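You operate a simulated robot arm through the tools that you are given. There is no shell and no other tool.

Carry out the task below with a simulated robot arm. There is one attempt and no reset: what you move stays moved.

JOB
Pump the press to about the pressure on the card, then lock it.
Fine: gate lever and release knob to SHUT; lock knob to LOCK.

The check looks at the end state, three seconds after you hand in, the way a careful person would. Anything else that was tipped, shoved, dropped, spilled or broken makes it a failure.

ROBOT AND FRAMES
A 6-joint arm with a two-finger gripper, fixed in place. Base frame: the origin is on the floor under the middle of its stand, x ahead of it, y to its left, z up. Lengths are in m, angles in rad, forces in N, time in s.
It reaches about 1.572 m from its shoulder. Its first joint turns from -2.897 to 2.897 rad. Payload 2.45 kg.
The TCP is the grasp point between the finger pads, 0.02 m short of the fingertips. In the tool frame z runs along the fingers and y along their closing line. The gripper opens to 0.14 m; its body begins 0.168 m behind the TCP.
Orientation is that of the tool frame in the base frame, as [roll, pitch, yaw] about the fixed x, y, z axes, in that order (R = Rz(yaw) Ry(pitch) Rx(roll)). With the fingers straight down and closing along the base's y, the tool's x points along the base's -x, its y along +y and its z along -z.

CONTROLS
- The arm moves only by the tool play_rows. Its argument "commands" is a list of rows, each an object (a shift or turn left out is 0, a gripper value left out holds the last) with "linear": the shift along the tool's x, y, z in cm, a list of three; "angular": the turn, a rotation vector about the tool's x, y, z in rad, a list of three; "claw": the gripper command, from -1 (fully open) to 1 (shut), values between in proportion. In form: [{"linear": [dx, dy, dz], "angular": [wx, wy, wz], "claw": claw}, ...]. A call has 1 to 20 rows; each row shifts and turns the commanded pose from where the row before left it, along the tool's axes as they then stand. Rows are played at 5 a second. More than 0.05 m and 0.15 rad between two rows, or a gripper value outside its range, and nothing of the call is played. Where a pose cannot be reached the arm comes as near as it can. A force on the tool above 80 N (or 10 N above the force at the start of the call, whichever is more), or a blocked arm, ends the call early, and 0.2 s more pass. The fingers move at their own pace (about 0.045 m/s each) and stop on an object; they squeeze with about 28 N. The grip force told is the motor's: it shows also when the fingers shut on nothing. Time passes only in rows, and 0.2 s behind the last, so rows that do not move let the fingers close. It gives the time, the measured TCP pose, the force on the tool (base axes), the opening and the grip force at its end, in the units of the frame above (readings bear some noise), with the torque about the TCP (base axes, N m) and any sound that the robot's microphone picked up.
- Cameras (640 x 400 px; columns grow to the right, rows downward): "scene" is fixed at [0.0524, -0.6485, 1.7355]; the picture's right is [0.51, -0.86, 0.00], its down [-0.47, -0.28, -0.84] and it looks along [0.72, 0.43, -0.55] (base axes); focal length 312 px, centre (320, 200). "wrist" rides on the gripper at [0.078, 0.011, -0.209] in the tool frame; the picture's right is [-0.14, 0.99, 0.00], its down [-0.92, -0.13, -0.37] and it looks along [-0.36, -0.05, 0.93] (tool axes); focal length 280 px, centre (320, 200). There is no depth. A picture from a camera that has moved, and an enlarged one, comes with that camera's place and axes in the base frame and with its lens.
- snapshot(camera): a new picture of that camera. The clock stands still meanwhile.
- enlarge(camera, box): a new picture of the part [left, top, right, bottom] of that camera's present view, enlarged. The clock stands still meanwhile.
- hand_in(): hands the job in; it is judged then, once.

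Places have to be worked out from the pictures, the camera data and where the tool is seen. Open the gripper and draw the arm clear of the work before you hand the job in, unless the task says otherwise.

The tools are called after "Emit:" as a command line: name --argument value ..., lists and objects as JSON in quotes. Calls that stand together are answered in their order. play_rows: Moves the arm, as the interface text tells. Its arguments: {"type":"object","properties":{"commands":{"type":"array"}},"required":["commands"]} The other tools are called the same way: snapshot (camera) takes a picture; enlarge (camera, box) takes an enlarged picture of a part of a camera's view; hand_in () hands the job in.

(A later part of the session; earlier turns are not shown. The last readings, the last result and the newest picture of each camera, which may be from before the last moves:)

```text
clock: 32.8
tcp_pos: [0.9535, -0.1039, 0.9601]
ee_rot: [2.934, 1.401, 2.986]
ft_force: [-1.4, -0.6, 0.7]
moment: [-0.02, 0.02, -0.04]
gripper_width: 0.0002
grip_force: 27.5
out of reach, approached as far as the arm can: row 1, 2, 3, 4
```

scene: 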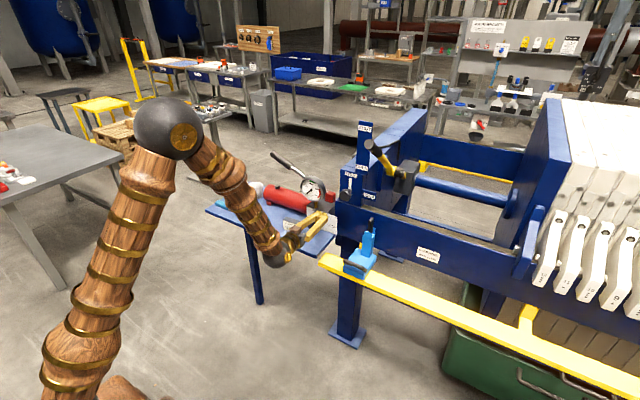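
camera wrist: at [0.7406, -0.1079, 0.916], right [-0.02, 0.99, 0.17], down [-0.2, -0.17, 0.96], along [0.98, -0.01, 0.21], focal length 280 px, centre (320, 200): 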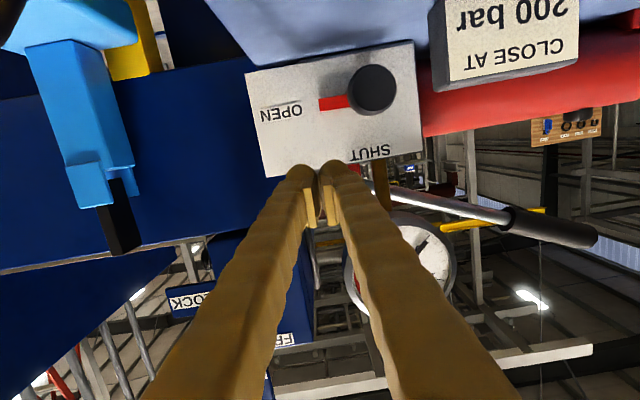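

The pattern of "out of reach" fits a wrist-roll limit that relaxes when the tool is yawed to the left, as it was relatively at the lever. I add about 6° of left yaw, then shift to sit above the right side of the knob head at z≈0.945.

Emit:
play_rows --commands '[{"angular": [-0.103, 0.005, -0.0175]}, {"linear": [0, 0, 0]}, {"linear": [0.57, 0.6, 1.3]}, {"linear": [0.57, 0.6, 1.3]}, {"linear": [0, 0, 0]}]'

Emit:
snapshot --camera "wrist"

Emit:
enlarge --camera "scene" --box '[270, 170, 350, 240]'

```text
clock: 34.0
tcp_pos: [0.9772, -0.089, 0.9464]
ee_rot: [2.926, 1.402, 3.07]
ft_force: [-0.5, 1.0, -0.4]
moment: [-0.01, -0.01, -0.01]
gripper_width: 0.0
grip_force: 28.1
```

```text
taken
camera wrist: at [0.7584, -0.1069, 0.9033], right [-0.11, 0.98, 0.17], down [-0.19, -0.19, 0.96], along [0.98, 0.08, 0.2], focal length 280 px, centre (320, 200)
```

wrist: 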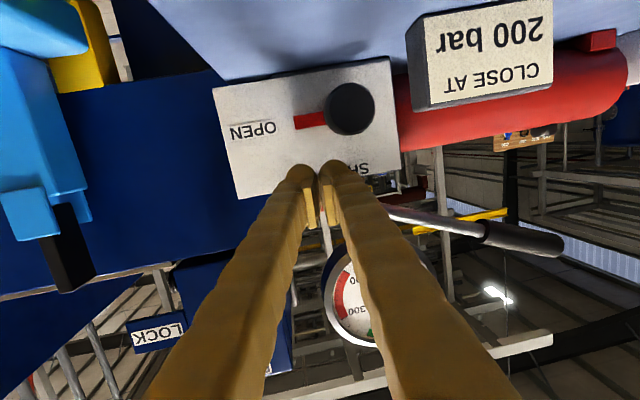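

```text
5.71 times, centred on (310, 205) of scene
camera zoom: at [0.0524, -0.6485, 1.7355], right [0.51, -0.86, 0.0], down [-0.47, -0.28, -0.84], along [0.72, 0.43, -0.55], focal length 1780 px, centre (377, 171)
```

zoom: 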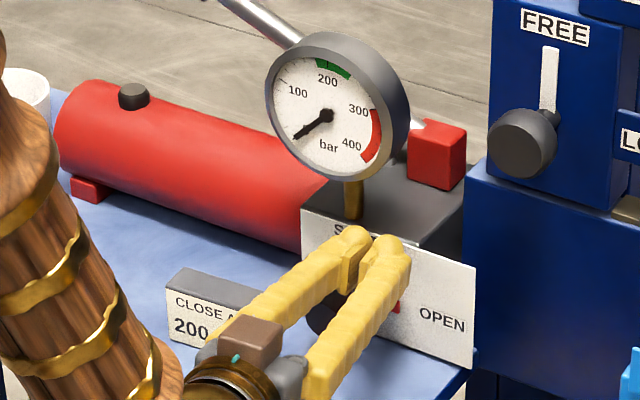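

Reachable now, with the left fingertip just right of and above the knob head. I descend slowly to feel for the top of the head.

Emit:
play_rows --commands '[{"linear": [1.0, -0.036, 0.164]}, {"linear": [0.8, -0.03, 0.13]}, {"linear": [0.2, 0, 0.03]}, {"linear": [0.2, 0, 0.03]}, {"linear": [0, 0, 0]}]'

```text
clock: 35.2
tcp_pos: [0.9778, -0.0896, 0.924]
ee_rot: [2.927, 1.4, 3.07]
ft_force: [0.4, 0.4, -0.1]
moment: [0.04, -0.03, -0.02]
gripper_width: 0.0003
grip_force: 28.5
```

No contact yet at z=0.924. I continue down in 2 mm steps, a few at a time.

Emit:
play_rows --commands '[{"linear": [0.2, 0, 0.03]}, {"linear": [0.2, 0, 0.03]}, {"linear": [0.2, 0, 0.03]}, {"linear": [0, 0, 0]}]'

Emit:
enlarge --camera "wrist" --box '[240, 40, 440, 240]'

```text
clock: 36.2
tcp_pos: [0.9754, -0.0873, 0.9175]
ee_rot: [2.927, 1.402, 3.069]
ft_force: [0.0, -0.5, -0.6]
moment: [0.0, 0.01, 0.0]
gripper_width: 0.0
grip_force: 27.9
```

```text
2.00 times, centred on (340, 140) of wrist
camera zoom: at [0.7582, -0.1066, 0.8752], right [-0.11, 0.98, 0.17], down [-0.19, -0.19, 0.96], along [0.98, 0.08, 0.2], focal length 561 px, centre (280, 320)
```

zoom: 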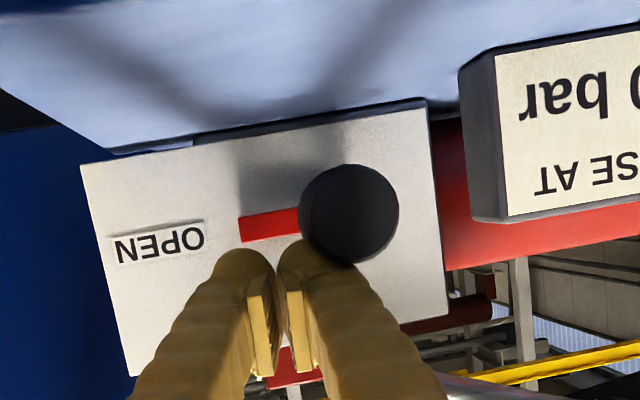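

The left finger is just above/right of the knob head, still no contact. I continue down in small steps.

Emit:
play_rows --commands '[{"linear": [0.2, 0, 0.03]}, {"linear": [0.2, 0, 0.03]}, {"linear": [0, 0, 0]}]'

Emit:
play_rows --commands '[{"linear": [0.2, 0, 0.03]}, {"linear": [0.15, 0, 0.03]}, {"linear": [0, 0, 0]}]'

```text
clock: 37.0
tcp_pos: [0.9761, -0.0888, 0.9164]
ee_rot: [2.925, 1.408, 3.065]
ft_force: [-10.9, -4.8, 43.1]
moment: [1.06, -0.03, 0.28]
gripper_width: 0.0
grip_force: 27.7
```

```text
clock: 37.5
tcp_pos: [0.9776, -0.0885, 0.917]
ee_rot: [2.923, 1.414, 3.06]
ft_force: [-5.7, -6.4, 14.1]
moment: [0.27, -0.02, 0.1]
gripper_width: 0.0003
grip_force: 28.1
stopped in row 2: the force on the tool passed its limit at 85 N (the readings are from after the stop); the commanded pose is now the measured one
```

Contact found: 43 N upward at TCP z≈0.916, with the torque placing the contact about 2.5 cm left of the TCP (y≈-0.064), right on top of the head. Now I press a little and drag to the left in small steps.

Emit:
play_rows --commands '[{"linear": [0.12, 0, 0.02]}, {"linear": [0.004, 0.4, 0.058]}, {"linear": [0.004, 0.4, 0.058]}, {"linear": [0.004, 0.4, 0.058]}, {"linear": [0.0, 0, 0]}]'

Emit:
enlarge --camera "wrist" --box '[240, 40, 440, 240]'

```text
clock: 38.5
tcp_pos: [0.9779, -0.0848, 0.9184]
ee_rot: [2.916, 1.416, 3.045]
ft_force: [-0.1, -5.4, 7.3]
moment: [0.02, -0.03, -0.05]
gripper_width: 0.0
grip_force: 28.1
stopped in row 4: the force on the tool passed its limit at 85 N (the readings are from after the stop); the commanded pose is now the measured one
```

```text
2.00 times, centred on (340, 140) of wrist
camera zoom: at [0.7607, -0.1007, 0.8731], right [-0.11, 0.98, 0.17], down [-0.2, -0.19, 0.96], along [0.97, 0.07, 0.22], focal length 561 px, centre (280, 320)
```

zoom: 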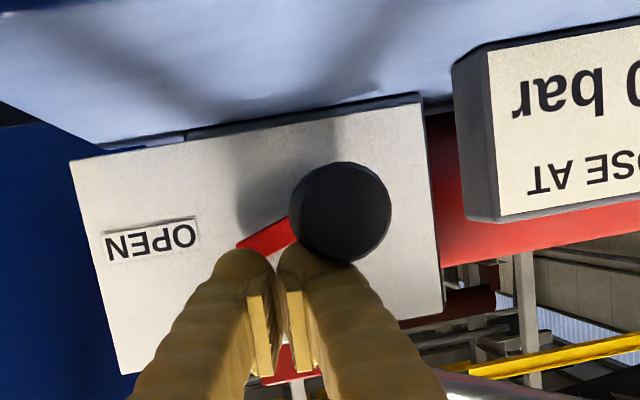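

It works: the pointer has already turned up roughly 20–25°. I keep dragging left with a lighter press, easing up slightly as the contact passes over the top.

Emit:
play_rows --commands '[{"linear": [0.1, 0, 0.02]}, {"linear": [-0.02, 0.3, 0.04]}, {"linear": [-0.02, 0.3, 0.04]}, {"linear": [-0.02, 0.3, 0.04]}, {"linear": [0, 0.3, 0.04]}, {"linear": [0.0, 0, 0]}]'

Emit:
enlarge --camera "wrist" --box '[240, 40, 440, 240]'

```text
clock: 39.6
tcp_pos: [0.9809, -0.0736, 0.9246]
ee_rot: [2.908, 1.427, 3.039]
ft_force: [1.9, -1.3, 9.1]
moment: [0.12, -0.13, 0.03]
gripper_width: 0.0001
grip_force: 28.5
stopped in row 5: the force on the tool passed its limit at 83 N (the readings are from after the stop); the commanded pose is now the measured one
```

```text
2.00 times, centred on (340, 140) of wrist
camera zoom: at [0.763, -0.0898, 0.8767], right [-0.11, 0.98, 0.17], down [-0.21, -0.19, 0.96], along [0.97, 0.07, 0.23], focal length 561 px, centre (280, 320)
```

zoom: 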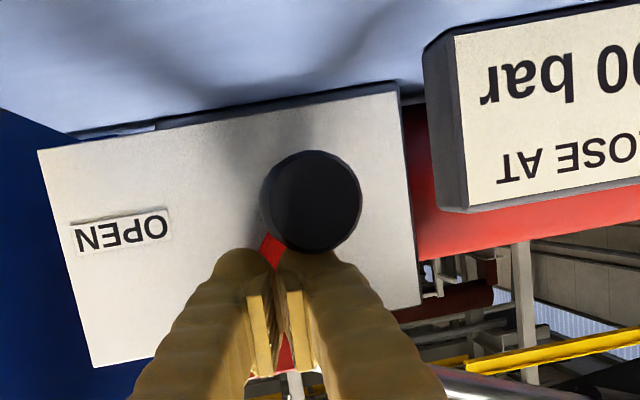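

The pointer is now around 55–60° up. I continue the drag left with another few small steps.

Emit:
play_rows --commands '[{"linear": [0.05, 0, 0.01]}, {"linear": [-0.05, 0.3, 0.04]}, {"linear": [-0.03, 0.3, 0.04]}, {"linear": [0.0, 0, 0]}]'

Emit:
enlarge --camera "wrist" --box '[240, 40, 440, 240]'

Emit:
enlarge --camera "scene" --box '[270, 170, 350, 240]'

```text
clock: 40.6
tcp_pos: [0.9801, -0.068, 0.925]
ee_rot: [2.906, 1.427, 3.04]
ft_force: [5.8, -5.3, 31.8]
moment: [0.19, -0.28, -0.52]
gripper_width: 0.0001
grip_force: 27.7
```

```text
2.00 times, centred on (340, 140) of wrist
camera zoom: at [0.7633, -0.084, 0.8773], right [-0.11, 0.98, 0.17], down [-0.21, -0.19, 0.96], along [0.97, 0.07, 0.23], focal length 561 px, centre (280, 320)
```

zoom: 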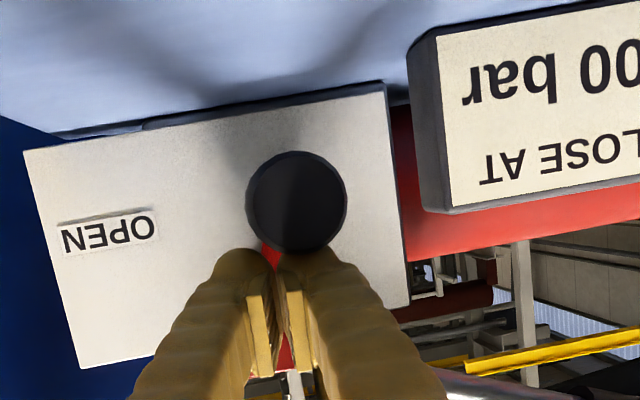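

```text
5.71 times, centred on (310, 205) of scene
camera zoom: at [0.0524, -0.6485, 1.7355], right [0.51, -0.86, 0.0], down [-0.47, -0.28, -0.84], along [0.72, 0.43, -0.55], focal length 1780 px, centre (377, 171)
```

zoom: 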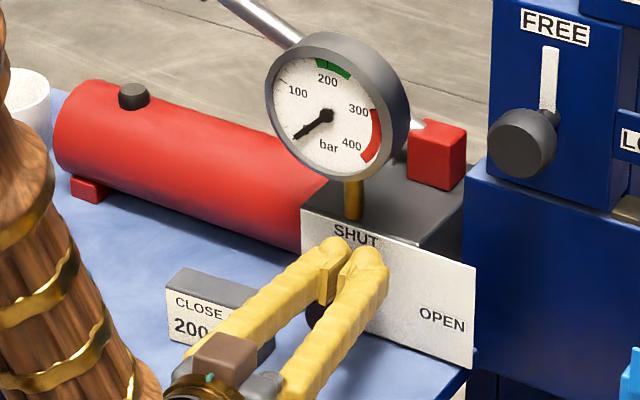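

The pointer looks about 70° of the way. Two or three more small drag steps should bring it to SHUT.

Emit:
play_rows --commands '[{"linear": [0.0, 0.3, 0.04]}, {"linear": [0.03, 0.3, 0.04]}, {"linear": [0.0, 0, 0]}]'

Emit:
enlarge --camera "wrist" --box '[240, 40, 440, 240]'

```text
clock: 41.4
tcp_pos: [0.9814, -0.0623, 0.9245]
ee_rot: [2.903, 1.424, 3.036]
ft_force: [10.5, 10.7, 38.8]
moment: [0.62, -0.44, 0.11]
gripper_width: 0.0
grip_force: 27.9
```

```text
2.00 times, centred on (340, 140) of wrist
camera zoom: at [0.763, -0.0775, 0.8769], right [-0.11, 0.98, 0.17], down [-0.21, -0.19, 0.96], along [0.97, 0.07, 0.23], focal length 561 px, centre (280, 320)
```

zoom: 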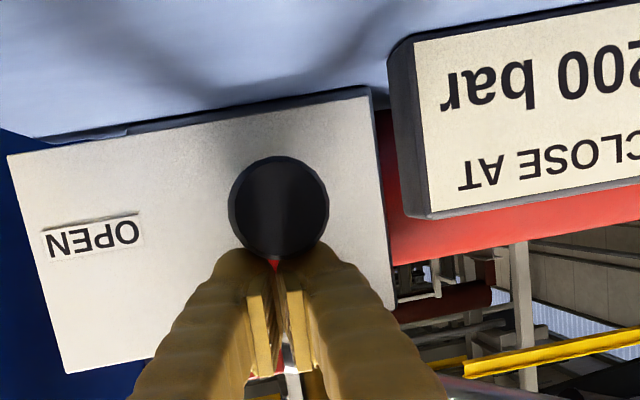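

The pointer is close to vertical now. One more small step left, then I'll lift and back off to check.

Emit:
play_rows --commands '[{"linear": [0.02, 0.3, 0.04]}, {"linear": [0.0, 0, 0]}, {"linear": [-0.5, 0, -0.08]}, {"linear": [-1.0, 0, -0.2]}, {"linear": [-0.5, 0, -2.5]}, {"linear": [-0.3, 0, -3]}, {"linear": [0, 0, 0]}]'

Emit:
snapshot --camera "wrist"

Emit:
enlarge --camera "scene" --box '[270, 170, 350, 240]'

```text
clock: 43.0
tcp_pos: [0.9274, -0.0645, 0.9544]
ee_rot: [2.908, 1.425, 3.04]
ft_force: [-1.1, -0.2, 0.0]
moment: [0.0, 0.03, 0.02]
gripper_width: 0.0
grip_force: 28.1
```

```text
taken
camera wrist: at [0.709, -0.0822, 0.9064], right [-0.11, 0.98, 0.17], down [-0.21, -0.19, 0.96], along [0.97, 0.07, 0.23], focal length 280 px, centre (320, 200)
```

wrist: 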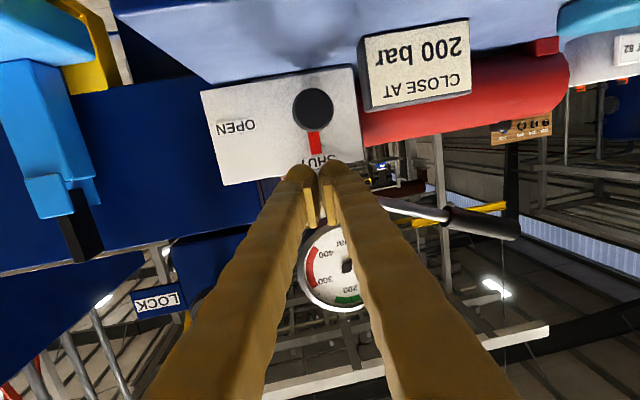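

```text
5.71 times, centred on (310, 205) of scene
camera zoom: at [0.0524, -0.6485, 1.7355], right [0.51, -0.86, 0.0], down [-0.47, -0.28, -0.84], along [0.72, 0.43, -0.55], focal length 1780 px, centre (377, 171)
```

zoom: 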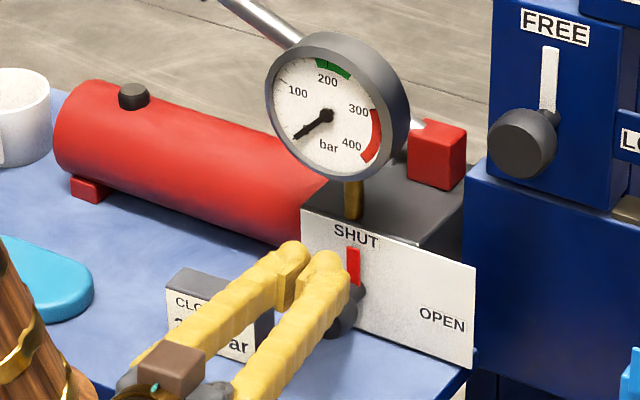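

The red pointer now points straight up to SHUT and the card hasn't moved. I enlarge to verify the angle.

Emit:
enlarge --camera "wrist" --box '[190, 50, 390, 200]'

Emit:
enlarge --camera "scene" --box '[300, 195, 345, 235]'

```text
2.67 times, centred on (290, 125) of wrist
camera zoom: at [0.709, -0.0822, 0.9064], right [-0.11, 0.98, 0.17], down [-0.21, -0.19, 0.96], along [0.97, 0.07, 0.23], focal length 748 px, centre (400, 400)
```

zoom: 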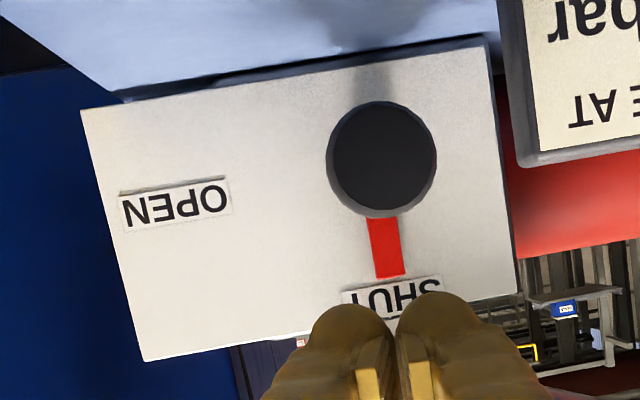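

```text
10.00 times, centred on (322, 215) of scene
camera zoom: at [0.0524, -0.6485, 1.7355], right [0.51, -0.86, 0.0], down [-0.47, -0.28, -0.84], along [0.72, 0.43, -0.55], focal length 3115 px, centre (295, 50)
```

zoom: 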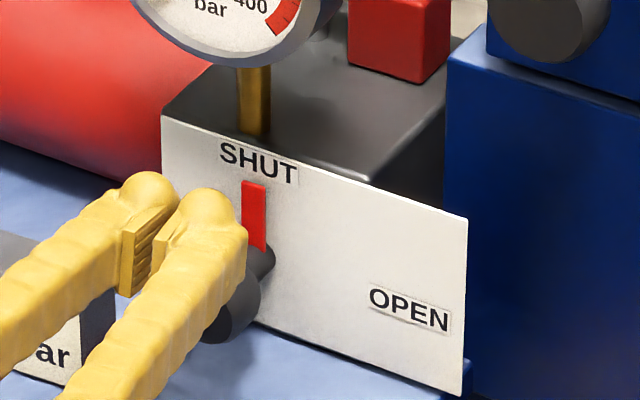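

The release pointer is aligned with SHUT (within a degree or two of the plate's vertical). Next is the pump: triangulating gives the handle grip running from about (1.124,0.146,1.057) to (1.137,0.27,1.085), hinged near (1.09,-0.09,0.98). I back off, rise clear and tilt the tool back toward vertical.

Emit:
play_rows --commands '[{"linear": [0, 0, -3]}, {"linear": [0, 0, -3]}, {"linear": [-4.45, 0.15, -0.64]}, {"linear": [-4.45, 0.15, -0.64]}, {"linear": [-4.45, 0.15, -0.64]}, {"linear": [-4.45, 0.15, -0.64]}, {"linear": [-4.45, 0.15, -0.64]}, {"linear": [-4.45, 0.15, -0.64]}, {"linear": [-4.45, 0.15, -0.64]}, {"linear": [0, 0, 0]}]'

Emit:
play_rows --commands '[{"angular": [0, 0.14, 0]}, {"angular": [0, 0.14, 0]}, {"angular": [0, 0.14, 0]}, {"angular": [0, 0.14, 0]}, {"angular": [0, 0.14, 0]}, {"angular": [0, 0.14, 0]}, {"angular": [0, 0.14, 0]}, {"angular": [0, 0.14, 0]}, {"angular": [0, 0.14, 0]}, {"linear": [0, 0, 0]}]'

```text
clock: 45.2
tcp_pos: [0.8683, -0.0745, 1.2783]
ee_rot: [2.907, 1.424, 3.043]
ft_force: [0.2, -0.7, 0.2]
moment: [-0.02, -0.01, -0.01]
gripper_width: 0.0001
grip_force: 27.8
```

```text
clock: 47.4
tcp_pos: [0.8681, -0.0751, 1.2779]
ee_rot: [3.11, 0.167, -3.017]
ft_force: [0.6, -0.2, -1.3]
moment: [0.0, 0.04, 0.02]
gripper_width: 0.0
grip_force: 28.2
```

Tool is back near vertical. Now I square it exactly downward and turn it 82° left so the fingers close along x, across the pump handle, opening the claw too.

Emit:
play_rows --commands '[{"angular": [0.016, 0.083, 0], "claw": -0.2}, {"angular": [0.015, 0.083, 0]}, {"angular": [0, 0, -0.144]}, {"angular": [0, 0, -0.144]}, {"angular": [0, 0, -0.144]}, {"angular": [0, 0, -0.144]}, {"angular": [0, 0, -0.144]}, {"angular": [0, 0, -0.144]}, {"angular": [0, 0, -0.144]}, {"angular": [0, 0, -0.144]}, {"angular": [0, 0, -0.144]}, {"angular": [0, 0, -0.144]}, {"linear": [0, 0, 0]}]'

Emit:
snapshot --camera "wrist"

Emit:
snapshot --camera "scene"

```text
clock: 50.2
tcp_pos: [0.8672, -0.0737, 1.2774]
ee_rot: [-3.141, 0.004, -1.573]
ft_force: [-0.4, -0.2, -0.4]
moment: [0.01, 0.0, 0.0]
gripper_width: 0.0839
grip_force: 0.0
```

```text
taken
camera wrist: at [0.8567, -0.1536, 1.4861], right [-0.99, 0.14, 0.0], down [0.13, 0.92, 0.37], along [0.05, 0.37, -0.93], focal length 280 px, centre (320, 200)
```

wrist: 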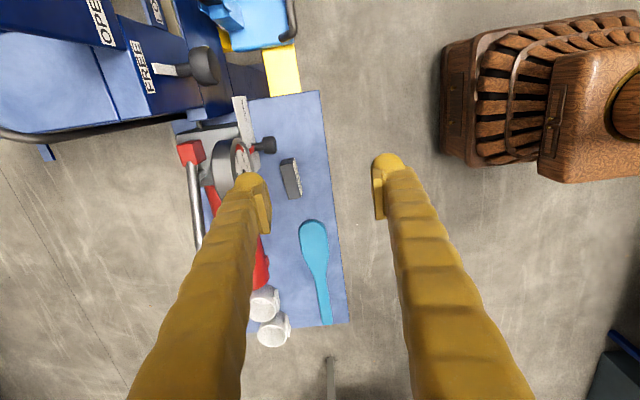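

```text
taken
```

scene: 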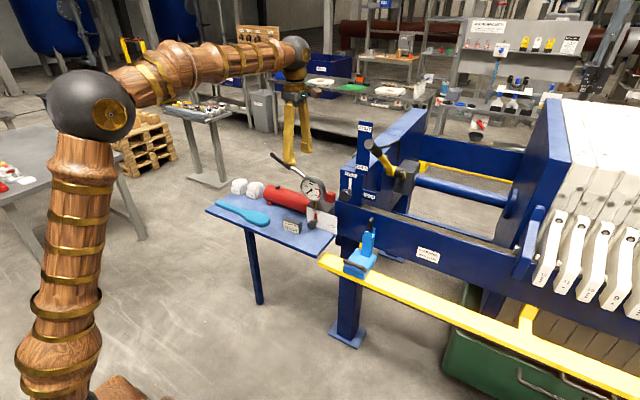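

The tool is vertical with fingers closing along x. I move over to above the pump handle grip at about (1.13, 0.21, 1.28) and take a look.

Emit:
play_rows --commands '[{"linear": [-3.16, -2.92, 0]}, {"linear": [-3.16, -2.92, 0]}, {"linear": [-3.16, -2.92, 0]}, {"linear": [-3.16, -2.92, 0]}, {"linear": [-3.16, -2.92, 0]}, {"linear": [-3.16, -2.92, 0]}, {"linear": [-3.16, -2.92, 0]}, {"linear": [-3.16, -2.92, 0]}, {"linear": [-3.16, -2.92, 0]}, {"linear": [0, 0, 0]}]'

Emit:
snapshot --camera "wrist"

Emit:
snapshot --camera "scene"

```text
clock: 52.4
tcp_pos: [1.0797, 0.181, 1.2615]
ee_rot: [-3.141, 0.006, -1.574]
ft_force: [-0.3, 0.6, -0.6]
moment: [-0.01, -0.03, 0.02]
gripper_width: 0.0841
grip_force: 0.1
out of reach, approached as far as the arm can: row 8, 9
```

```text
taken
camera wrist: at [1.0688, 0.1014, 1.4703], right [-0.99, 0.14, 0.0], down [0.13, 0.92, 0.37], along [0.05, 0.37, -0.93], focal length 280 px, centre (320, 200)
```

wrist: 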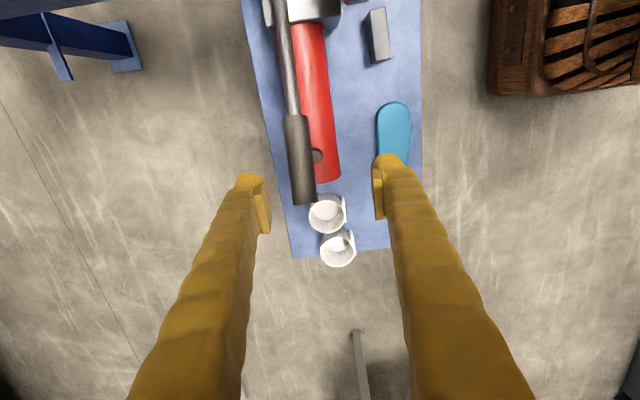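

```text
taken
```

scene: 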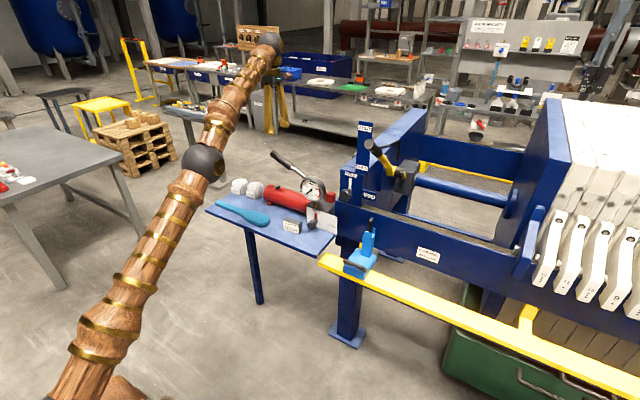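

The arm is at its stretch limit up here, and descending gains reach. The wrist view places the grip from (1.106,0.136,1.057) to (1.114,0.252,1.095), so I'll descend to z≈1.15 and centre over (1.11,0.20).

Emit:
play_rows --commands '[{"linear": [0, 0, 3.7]}, {"linear": [0, 0, 3.7]}, {"linear": [0, 0, 3.7]}, {"linear": [-0.8, -1.5, 0]}, {"linear": [-0.8, -1.5, 0]}, {"linear": [0, 0, 0]}]'

Emit:
snapshot --camera "wrist"

Emit:
enlarge --camera "scene" --box '[220, 100, 380, 220]'

```text
clock: 53.8
tcp_pos: [1.113, 0.1969, 1.1526]
ee_rot: [-3.138, 0.003, -1.575]
ft_force: [-0.1, 0.5, -0.4]
moment: [-0.05, 0.0, -0.03]
gripper_width: 0.0843
grip_force: 0.1
```

```text
taken
camera wrist: at [1.1005, 0.1185, 1.3605], right [-0.99, 0.14, 0.0], down [0.13, 0.92, 0.37], along [0.05, 0.37, -0.93], focal length 280 px, centre (320, 200)
```

wrist: 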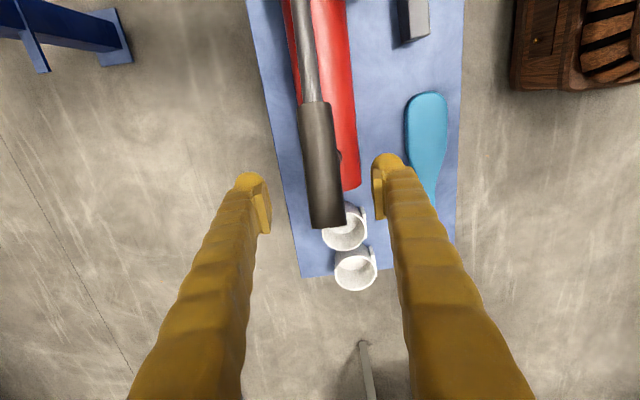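

```text
3.33 times, centred on (300, 160) of scene
camera zoom: at [0.0524, -0.6485, 1.7355], right [0.51, -0.86, 0.0], down [-0.47, -0.28, -0.84], along [0.72, 0.43, -0.55], focal length 1038 px, centre (387, 333)
```

zoom: 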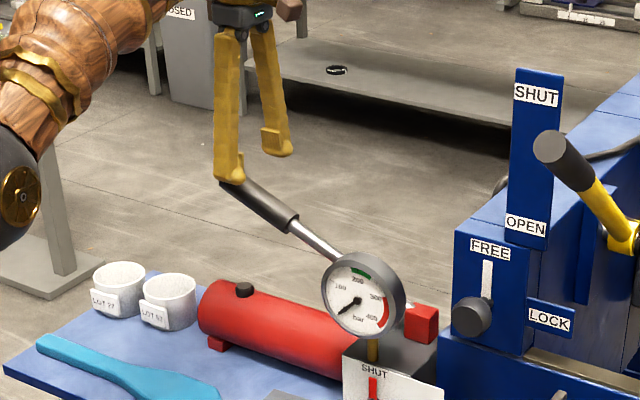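

The handle lies between the fingers (handle x≈1.11, TCP x=1.113). I descend to the grip at z≈1.08 and close.

Emit:
play_rows --commands '[{"linear": [0, 0, 2.5]}, {"linear": [0, 0.2, 2.5]}, {"linear": [0, 0, 2.2]}, {"linear": [0, 0, 0], "claw": 1}, {"linear": [0, 0, 0]}, {"linear": [0, 0, 0]}, {"linear": [0, 0, 0]}]'

Emit:
enlarge --camera "scene" --box '[220, 100, 380, 220]'

```text
clock: 55.4
tcp_pos: [1.1101, 0.1971, 1.08]
ee_rot: [-3.139, 0.004, -1.574]
ft_force: [11.5, 1.9, -0.2]
moment: [0.02, 0.12, 0.0]
gripper_width: 0.0332
grip_force: 29.0
```

```text
3.33 times, centred on (300, 160) of scene
camera zoom: at [0.0524, -0.6485, 1.7355], right [0.51, -0.86, 0.0], down [-0.47, -0.28, -0.84], along [0.72, 0.43, -0.55], focal length 1038 px, centre (387, 333)
```

zoom: 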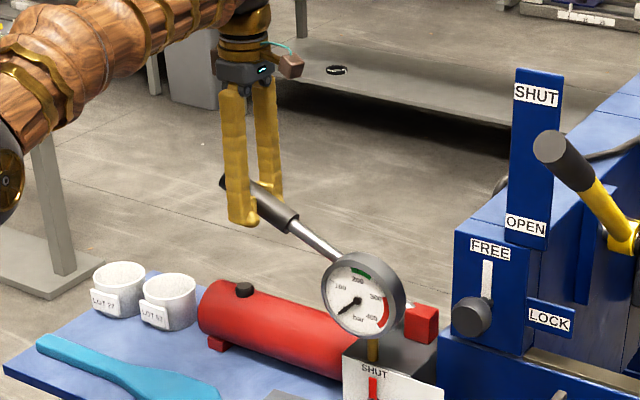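

Gripped: width 33 mm on the handle. I now lift along the handle's arc (hinge about y=-0.09, z=0.985) in small steps to feel its range, watching forces and the gauge.

Emit:
play_rows --commands '[{"linear": [0, -0.1, 0]}, {"linear": [0.4, 0, -1.07]}, {"linear": [0.41, 0, -1.07]}, {"linear": [0.44, 0, -0.95]}, {"linear": [0.44, 0, -0.94]}, {"linear": [0, 0, 0]}]'

Emit:
enlarge --camera "scene" --box '[220, 100, 380, 220]'

```text
clock: 56.8
tcp_pos: [1.1104, 0.1798, 1.1198]
ee_rot: [-3.139, 0.003, -1.574]
ft_force: [0.1, 0.2, 0.9]
moment: [-0.01, -0.02, 0.0]
gripper_width: 0.0
grip_force: 29.2
```

```text
3.33 times, centred on (300, 160) of scene
camera zoom: at [0.0524, -0.6485, 1.7355], right [0.51, -0.86, 0.0], down [-0.47, -0.28, -0.84], along [0.72, 0.43, -0.55], focal length 1038 px, centre (387, 333)
```

zoom: 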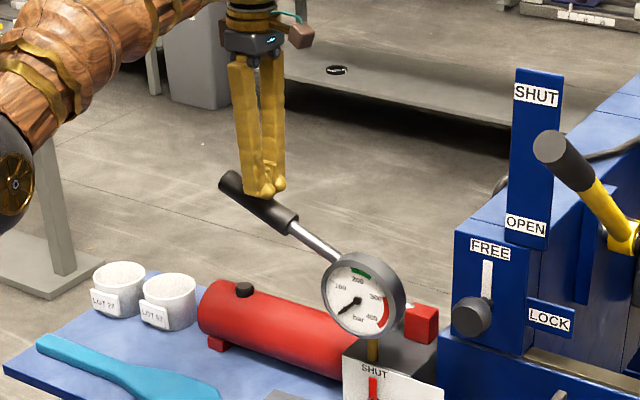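

The fingers slipped up off the grip, so the handle is already at its top stop; the power stroke is downward. With the fingers now shut directly above the grip, I push straight down in steps and watch force and gauge.

Emit:
play_rows --commands '[{"linear": [0, 0, 1]}, {"linear": [0, 0, 1]}, {"linear": [0, 0, 1]}, {"linear": [0, 0, 1]}, {"linear": [0, 0, 0]}]'

Emit:
enlarge --camera "scene" --box '[220, 100, 380, 220]'

```text
clock: 58.0
tcp_pos: [1.1102, 0.1802, 1.0795]
ee_rot: [-3.139, 0.003, -1.576]
ft_force: [-0.3, -0.6, 2.4]
moment: [0.02, -0.01, 0.01]
gripper_width: 0.0
grip_force: 29.5
```

```text
3.33 times, centred on (300, 160) of scene
camera zoom: at [0.0524, -0.6485, 1.7355], right [0.51, -0.86, 0.0], down [-0.47, -0.28, -0.84], along [0.72, 0.43, -0.55], focal length 1038 px, centre (387, 333)
```

zoom: 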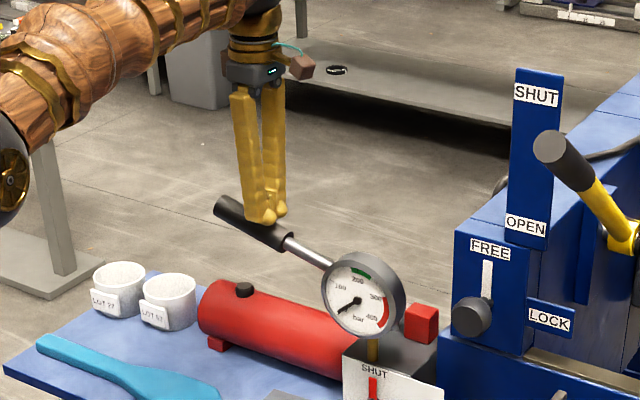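

The handle goes down with low force. I keep pushing down and check the gauge.

Emit:
play_rows --commands '[{"linear": [0, 0, 1]}, {"linear": [0, 0, 1]}, {"linear": [0, 0, 1]}, {"linear": [0, 0, 0]}]'

Emit:
enlarge --camera "scene" --box '[260, 140, 360, 220]'

```text
clock: 59.0
tcp_pos: [1.1098, 0.1797, 1.0505]
ee_rot: [-3.141, 0.004, -1.573]
ft_force: [-2.0, 0.9, 4.0]
moment: [0.06, 0.01, 0.06]
gripper_width: 0.0062
grip_force: 29.4
```

```text
5.00 times, centred on (310, 180) of scene
camera zoom: at [0.0524, -0.6485, 1.7355], right [0.51, -0.86, 0.0], down [-0.47, -0.28, -0.84], along [0.72, 0.43, -0.55], focal length 1557 px, centre (370, 300)
```

zoom: 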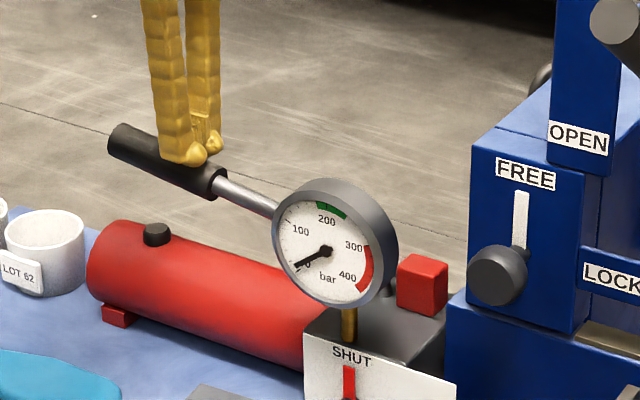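

The fingers are being wedged slightly apart (6 mm) by the round grip. I check the gauge closely, then go on to find the bottom of the stroke.

Emit:
play_rows --commands '[{"linear": [0, 0, 1]}, {"linear": [0, 0, 1]}, {"linear": [0, 0, 1]}, {"linear": [0, 0, 0]}]'

Emit:
enlarge --camera "scene" --box '[260, 140, 360, 220]'

Emit:
enlarge --camera "scene" --box '[296, 170, 328, 205]'

```text
clock: 60.0
tcp_pos: [1.1097, 0.1806, 1.0225]
ee_rot: [-3.136, 0.002, -1.575]
ft_force: [2.5, 0.9, 48.7]
moment: [0.58, 0.08, -0.05]
gripper_width: 0.0061
grip_force: 29.8
```

```text
5.00 times, centred on (310, 180) of scene
camera zoom: at [0.0524, -0.6485, 1.7355], right [0.51, -0.86, 0.0], down [-0.47, -0.28, -0.84], along [0.72, 0.43, -0.55], focal length 1557 px, centre (370, 300)
```

zoom: 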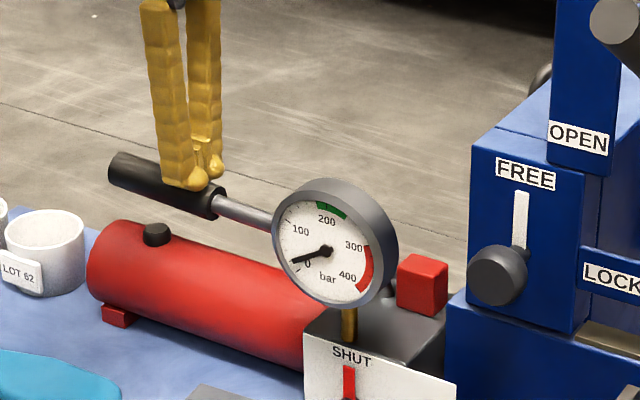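

```text
11.43 times, centred on (312, 188) of scene
camera zoom: at [0.0524, -0.6485, 1.7355], right [0.51, -0.86, 0.0], down [-0.47, -0.28, -0.84], along [0.72, 0.43, -0.55], focal length 3560 px, centre (411, 343)
```

zoom: 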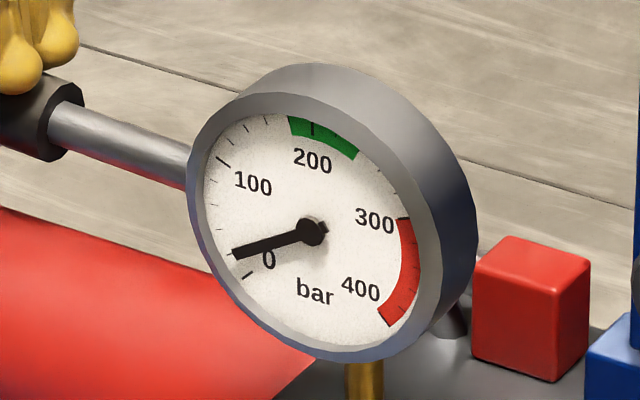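

The bottom of the stroke is reached (49 N, handle about horizontal) and the gauge now reads about 25 bar. I lift off to see whether the handle springs back up.

Emit:
play_rows --commands '[{"linear": [0, 0, -1]}, {"linear": [0, 0, -2]}, {"linear": [0, 0, -3]}, {"linear": [0, 0, -3]}, {"linear": [0, 0, -3]}, {"linear": [0, 0, 0]}]'

Emit:
enlarge --camera "scene" --box '[260, 140, 360, 220]'

```text
clock: 61.4
tcp_pos: [1.1108, 0.1805, 1.1405]
ee_rot: [-3.14, 0.004, -1.574]
ft_force: [1.6, 0.4, 0.2]
moment: [0.04, 0.03, 0.02]
gripper_width: 0.0
grip_force: 28.8
```

```text
5.00 times, centred on (310, 180) of scene
camera zoom: at [0.0524, -0.6485, 1.7355], right [0.51, -0.86, 0.0], down [-0.47, -0.28, -0.84], along [0.72, 0.43, -0.55], focal length 1557 px, centre (370, 300)
```

zoom: 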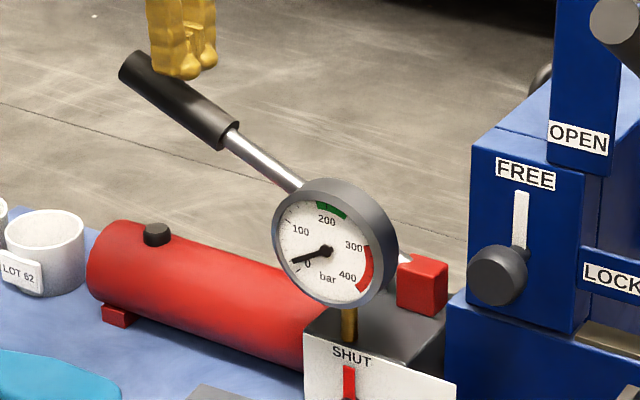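

The handle springs back by itself and the gauge holds ~25 bar. I do another full stroke down to the same depth and back up, then read the gauge.

Emit:
play_rows --commands '[{"linear": [0, 0, 3]}, {"linear": [0, 0, 2.5]}, {"linear": [0, 0, 2]}, {"linear": [0, 0, 2]}, {"linear": [0, 0, 1.5]}, {"linear": [0, 0, 1.0]}, {"linear": [0, 0, 0]}, {"linear": [0, 0, -3]}, {"linear": [0, 0, -3]}, {"linear": [0, 0, -3]}, {"linear": [0, 0, -3]}, {"linear": [0, 0, 0]}]'

Emit:
enlarge --camera "scene" --box '[296, 170, 328, 205]'

Emit:
enlarge --camera "scene" --box '[260, 140, 360, 220]'

```text
clock: 64.0
tcp_pos: [1.1108, 0.1803, 1.1398]
ee_rot: [-3.141, 0.003, -1.575]
ft_force: [0.0, 0.1, -0.4]
moment: [0.01, 0.01, -0.01]
gripper_width: 0.0
grip_force: 29.4
```

```text
11.43 times, centred on (312, 188) of scene
camera zoom: at [0.0524, -0.6485, 1.7355], right [0.51, -0.86, 0.0], down [-0.47, -0.28, -0.84], along [0.72, 0.43, -0.55], focal length 3560 px, centre (411, 343)
```

zoom: 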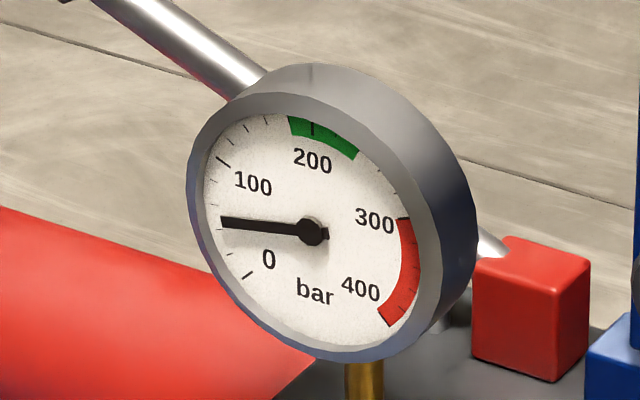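

```text
5.00 times, centred on (310, 180) of scene
camera zoom: at [0.0524, -0.6485, 1.7355], right [0.51, -0.86, 0.0], down [-0.47, -0.28, -0.84], along [0.72, 0.43, -0.55], focal length 1557 px, centre (370, 300)
```

zoom: 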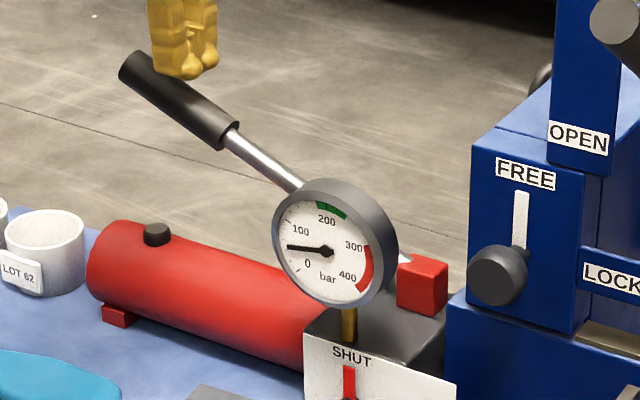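

The needle works out to about 50 bar, so each full stroke adds about 25. I do two more strokes in this call.

Emit:
play_rows --commands '[{"linear": [0, 0, 3]}, {"linear": [0, 0, 3]}, {"linear": [0, 0, 2.5]}, {"linear": [0, 0, 2]}, {"linear": [0, 0, 1.5]}, {"linear": [0, 0, 0]}, {"linear": [0, 0, -4]}, {"linear": [0, 0, -4]}, {"linear": [0, 0, -4]}, {"linear": [0, 0, 0]}, {"linear": [0, 0, 3]}, {"linear": [0, 0, 3]}, {"linear": [0, 0, 2.5]}, {"linear": [0, 0, 2]}, {"linear": [0, 0, 1.5]}, {"linear": [0, 0, 0]}, {"linear": [0, 0, -4]}, {"linear": [0, 0, -4]}, {"linear": [0, 0, -4]}, {"linear": [0, 0, 0]}]'

Emit:
enlarge --camera "scene" --box '[296, 170, 328, 205]'

Emit:
enlarge --camera "scene" --box '[240, 130, 360, 220]'

```text
clock: 68.2
tcp_pos: [1.1092, 0.1796, 1.1397]
ee_rot: [-3.141, 0.004, -1.576]
ft_force: [-0.1, -0.5, 0.0]
moment: [-0.05, 0.01, 0.01]
gripper_width: 0.0
grip_force: 29.3
```

```text
11.43 times, centred on (312, 188) of scene
camera zoom: at [0.0524, -0.6485, 1.7355], right [0.51, -0.86, 0.0], down [-0.47, -0.28, -0.84], along [0.72, 0.43, -0.55], focal length 3560 px, centre (411, 343)
```

zoom: 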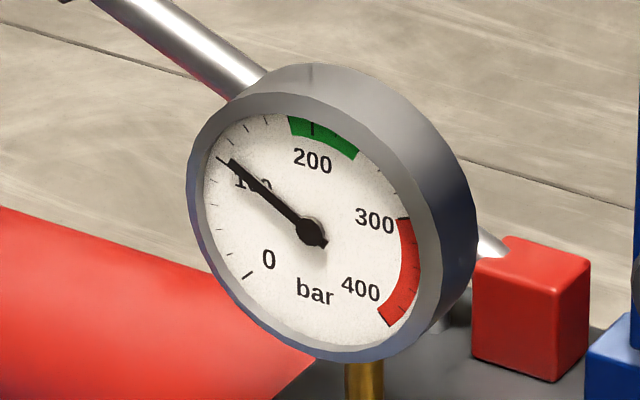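

```text
4.44 times, centred on (300, 175) of scene
camera zoom: at [0.0524, -0.6485, 1.7355], right [0.51, -0.86, 0.0], down [-0.47, -0.28, -0.84], along [0.72, 0.43, -0.55], focal length 1384 px, centre (409, 311)
```

zoom: 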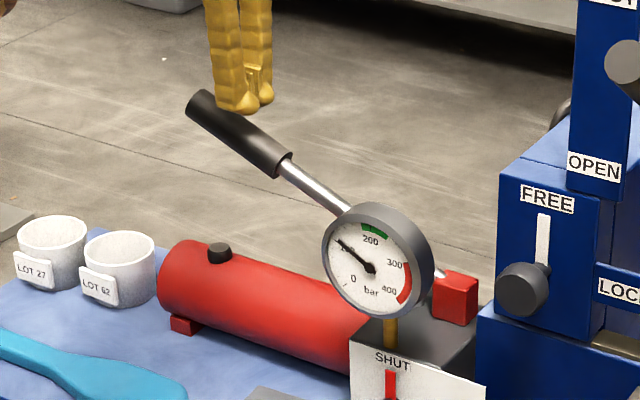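

The gauge now reads about 105 bar after four strokes. Two more full strokes next.

Emit:
play_rows --commands '[{"linear": [0, 0, 3]}, {"linear": [0, 0, 3]}, {"linear": [0, 0, 2.5]}, {"linear": [0, 0, 2]}, {"linear": [0, 0, 1.5]}, {"linear": [0, 0, 0]}, {"linear": [0, 0, -4]}, {"linear": [0, 0, -4]}, {"linear": [0, 0, -4]}, {"linear": [0, 0, 0]}, {"linear": [0, 0, 3]}, {"linear": [0, 0, 3]}, {"linear": [0, 0, 2.5]}, {"linear": [0, 0, 2]}, {"linear": [0, 0, 1.5]}, {"linear": [0, 0, 0]}, {"linear": [0, 0, -4]}, {"linear": [0, 0, -4]}, {"linear": [0, 0, -4]}, {"linear": [0, 0, 0]}]'

Emit:
enlarge --camera "scene" --box '[296, 170, 328, 205]'

```text
clock: 72.4
tcp_pos: [1.1092, 0.1791, 1.1404]
ee_rot: [-3.14, 0.004, -1.575]
ft_force: [-0.1, -0.8, -0.3]
moment: [-0.01, -0.03, 0.02]
gripper_width: 0.0
grip_force: 29.1
```

```text
11.43 times, centred on (312, 188) of scene
camera zoom: at [0.0524, -0.6485, 1.7355], right [0.51, -0.86, 0.0], down [-0.47, -0.28, -0.84], along [0.72, 0.43, -0.55], focal length 3560 px, centre (411, 343)
```

zoom: 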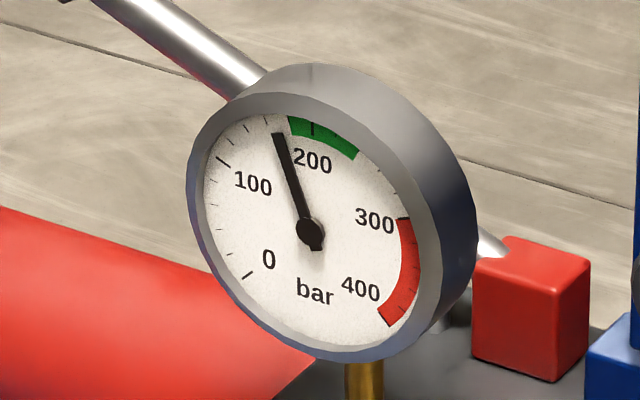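

Needle is at about 166 bar. One more full stroke should put it near 195.

Emit:
play_rows --commands '[{"linear": [0, 0, 3]}, {"linear": [0, 0, 3]}, {"linear": [0, 0, 2.5]}, {"linear": [0, 0, 2]}, {"linear": [0, 0, 1.5]}, {"linear": [0, 0, 0]}, {"linear": [0, 0, -4]}, {"linear": [0, 0, -4]}, {"linear": [0, 0, -4]}, {"linear": [0, 0, 0]}]'

Emit:
enlarge --camera "scene" --box '[296, 170, 328, 205]'

```text
clock: 74.6
tcp_pos: [1.1109, 0.18, 1.1394]
ee_rot: [-3.14, 0.003, -1.574]
ft_force: [0.3, 0.8, -0.1]
moment: [0.0, 0.02, 0.01]
gripper_width: 0.0
grip_force: 29.4
```

```text
11.43 times, centred on (312, 188) of scene
camera zoom: at [0.0524, -0.6485, 1.7355], right [0.51, -0.86, 0.0], down [-0.47, -0.28, -0.84], along [0.72, 0.43, -0.55], focal length 3560 px, centre (411, 343)
```

zoom: 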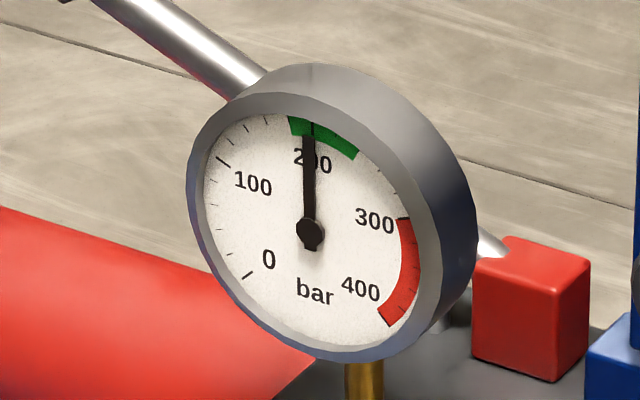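

The needle is essentially at the 200 mark (about 195–200), so pumping is done. Now I lift away, retrace to (0.87,-0.075,1.28), turn the fingers back to close along y, and check that the gauge holds.

Emit:
play_rows --commands '[{"linear": [0, 0, -3]}, {"linear": [3.19, 3.06, -1.3]}, {"linear": [3.19, 3.06, -1.3]}, {"linear": [3.19, 3.06, -1.3]}, {"linear": [3.19, 3.06, -1.3]}, {"linear": [3.19, 3.06, -1.3]}, {"linear": [3.19, 3.06, -1.3]}, {"linear": [3.19, 3.06, -1.3]}, {"linear": [3.19, 3.06, -1.3]}, {"linear": [0, 0, 0]}]'

Emit:
play_rows --commands '[{"angular": [0, 0, 0.144]}, {"angular": [0, 0, 0.144]}, {"angular": [0, 0, 0.144]}, {"angular": [0, 0, 0.144]}, {"angular": [0, 0, 0.144]}, {"angular": [0, 0, 0.144]}, {"angular": [0, 0, 0.144]}, {"angular": [0, 0, 0.144]}, {"angular": [0, 0, 0.144]}, {"angular": [0, 0, 0.144]}, {"linear": [0, 0, 0]}]'

Emit:
enlarge --camera "scene" --box '[260, 140, 400, 240]'

Emit:
snapshot --camera "wrist"

```text
clock: 76.8
tcp_pos: [0.8628, -0.0765, 1.2729]
ee_rot: [-3.14, 0.005, -1.575]
ft_force: [0.2, -0.2, 0.4]
moment: [-0.02, 0.03, 0.0]
gripper_width: 0.0002
grip_force: 29.4
```

```text
clock: 79.2
tcp_pos: [0.8643, -0.0752, 1.2726]
ee_rot: [3.137, 0.002, -3.016]
ft_force: [-0.1, 0.5, 0.5]
moment: [0.0, 0.02, 0.01]
gripper_width: 0.0001
grip_force: 29.4
```

```text
4.00 times, centred on (330, 190) of scene
camera zoom: at [0.0524, -0.6485, 1.7355], right [0.51, -0.86, 0.0], down [-0.47, -0.28, -0.84], along [0.72, 0.43, -0.55], focal length 1246 px, centre (280, 240)
```

zoom: 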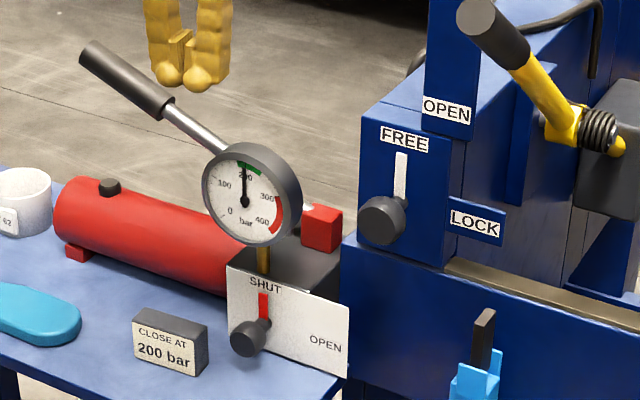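

```text
taken
camera wrist: at [0.7842, -0.0749, 1.4812], right [0.01, 1.0, 0.0], down [0.93, -0.01, 0.37], along [0.37, 0.0, -0.93], focal length 280 px, centre (320, 200)
```

wrist: 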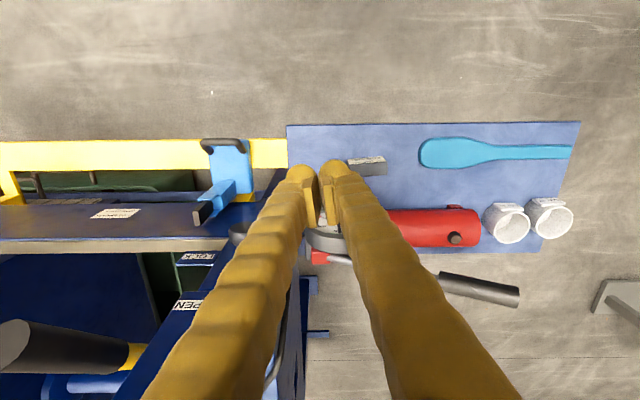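

The gauge holds at 200, both SHUT settings are in place. The lock knob axis refines to about (y -0.198, z 1.072), head front x≈0.997, radius ≈0.023, 6–7 cm above the beam, so the same top-drag (this time to the right) suits it. I shift to y≈-0.195 and level the tool.

Emit:
play_rows --commands '[{"linear": [0.5, -3.97, 0]}, {"linear": [0.5, -3.97, 0]}, {"linear": [0.5, -3.97, 0]}, {"angular": [0, -0.14, 0]}, {"angular": [0, -0.14, 0]}, {"angular": [0, -0.14, 0]}, {"angular": [0, -0.14, 0]}, {"angular": [0, -0.14, 0]}, {"angular": [0, -0.14, 0]}, {"angular": [0, -0.14, 0]}, {"angular": [0, -0.14, 0]}, {"angular": [0, -0.14, 0]}, {"angular": [0, -0.14, 0]}, {"linear": [0, 0, 0]}]'

Emit:
snapshot --camera "wrist"

```text
clock: 82.2
tcp_pos: [0.863, -0.1956, 1.271]
ee_rot: [3.126, 1.404, -3.03]
ft_force: [0.0, -0.1, -0.7]
moment: [0.02, 0.01, 0.0]
gripper_width: 0.0001
grip_force: 29.5
```

```text
taken
camera wrist: at [0.6452, -0.2122, 1.23], right [-0.1, 0.99, 0.14], down [-0.19, -0.16, 0.97], along [0.98, 0.07, 0.2], focal length 280 px, centre (320, 200)
```

wrist: 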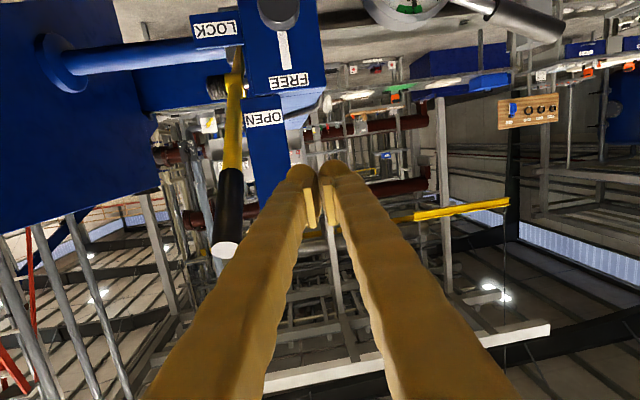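

The level pose is reachable here. I descend to z≈1.14 in front of the box, then slide forward so the fingertips sit just above the lock knob head.

Emit:
play_rows --commands '[{"linear": [4.31, -0.13, 0.71]}, {"linear": [4.31, -0.13, 0.71]}, {"linear": [4.31, -0.13, 0.71]}, {"linear": [-0.585, -0.45, 3.47]}, {"linear": [-0.585, -0.45, 3.47]}, {"linear": [-0.585, -0.45, 3.47]}, {"linear": [-0.585, -0.45, 3.47]}, {"linear": [0, 0, 0]}]'

Emit:
snapshot --camera "wrist"

Emit:
enlarge --camera "scene" --box '[300, 140, 420, 220]'

```text
clock: 84.0
tcp_pos: [1.006, -0.1971, 1.1415]
ee_rot: [3.127, 1.4, -3.029]
ft_force: [-0.5, -0.3, -0.9]
moment: [0.03, 0.01, 0.0]
gripper_width: 0.0001
grip_force: 28.9
```

```text
taken
camera wrist: at [0.7869, -0.2153, 1.0988], right [-0.1, 0.98, 0.14], down [-0.19, -0.16, 0.97], along [0.98, 0.07, 0.2], focal length 280 px, centre (320, 200)
```

wrist: 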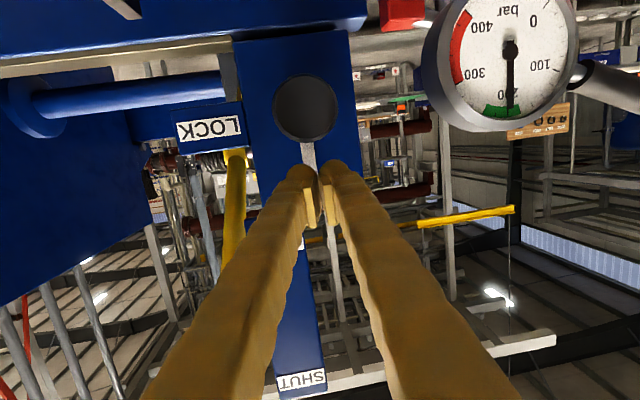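

```text
5.00 times, centred on (360, 180) of scene
camera zoom: at [0.0524, -0.6485, 1.7355], right [0.51, -0.86, 0.0], down [-0.47, -0.28, -0.84], along [0.72, 0.43, -0.55], focal length 1557 px, centre (120, 300)
```

zoom: 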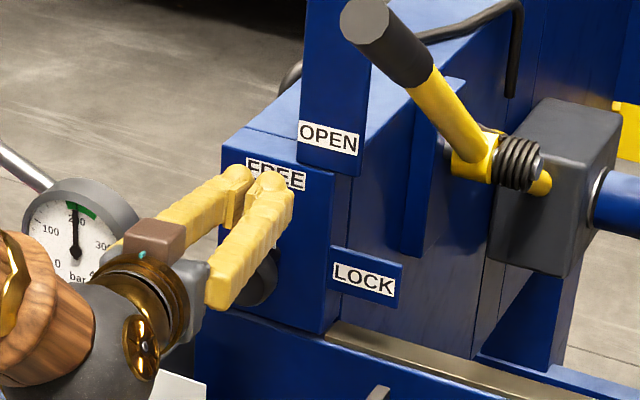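

The wrist view confirms the knob axis at (y -0.199, z 1.073), and the left fingertip is about 2 cm left of it and above. I descend to contact in small steps.

Emit:
play_rows --commands '[{"linear": [1.0, 0, 0.17]}, {"linear": [0.8, 0, 0.13]}, {"linear": [0.2, 0, 0.03]}, {"linear": [0.2, 0, 0.03]}, {"linear": [0, 0, 0]}]'

Emit:
play_rows --commands '[{"linear": [0.2, 0, 0.03]}, {"linear": [0.2, 0, 0.03]}, {"linear": [0, 0, 0]}]'

```text
clock: 85.2
tcp_pos: [1.0053, -0.1984, 1.1187]
ee_rot: [3.127, 1.404, -3.028]
ft_force: [2.2, -1.7, 16.1]
moment: [-0.14, -0.16, 0.12]
gripper_width: 0.0001
grip_force: 28.9
```

```text
clock: 86.0
tcp_pos: [1.0051, -0.1995, 1.1191]
ee_rot: [3.133, 1.408, -3.022]
ft_force: [9.8, -4.9, 61.6]
moment: [-0.47, -0.58, 0.29]
gripper_width: 0.0
grip_force: 29.8
```

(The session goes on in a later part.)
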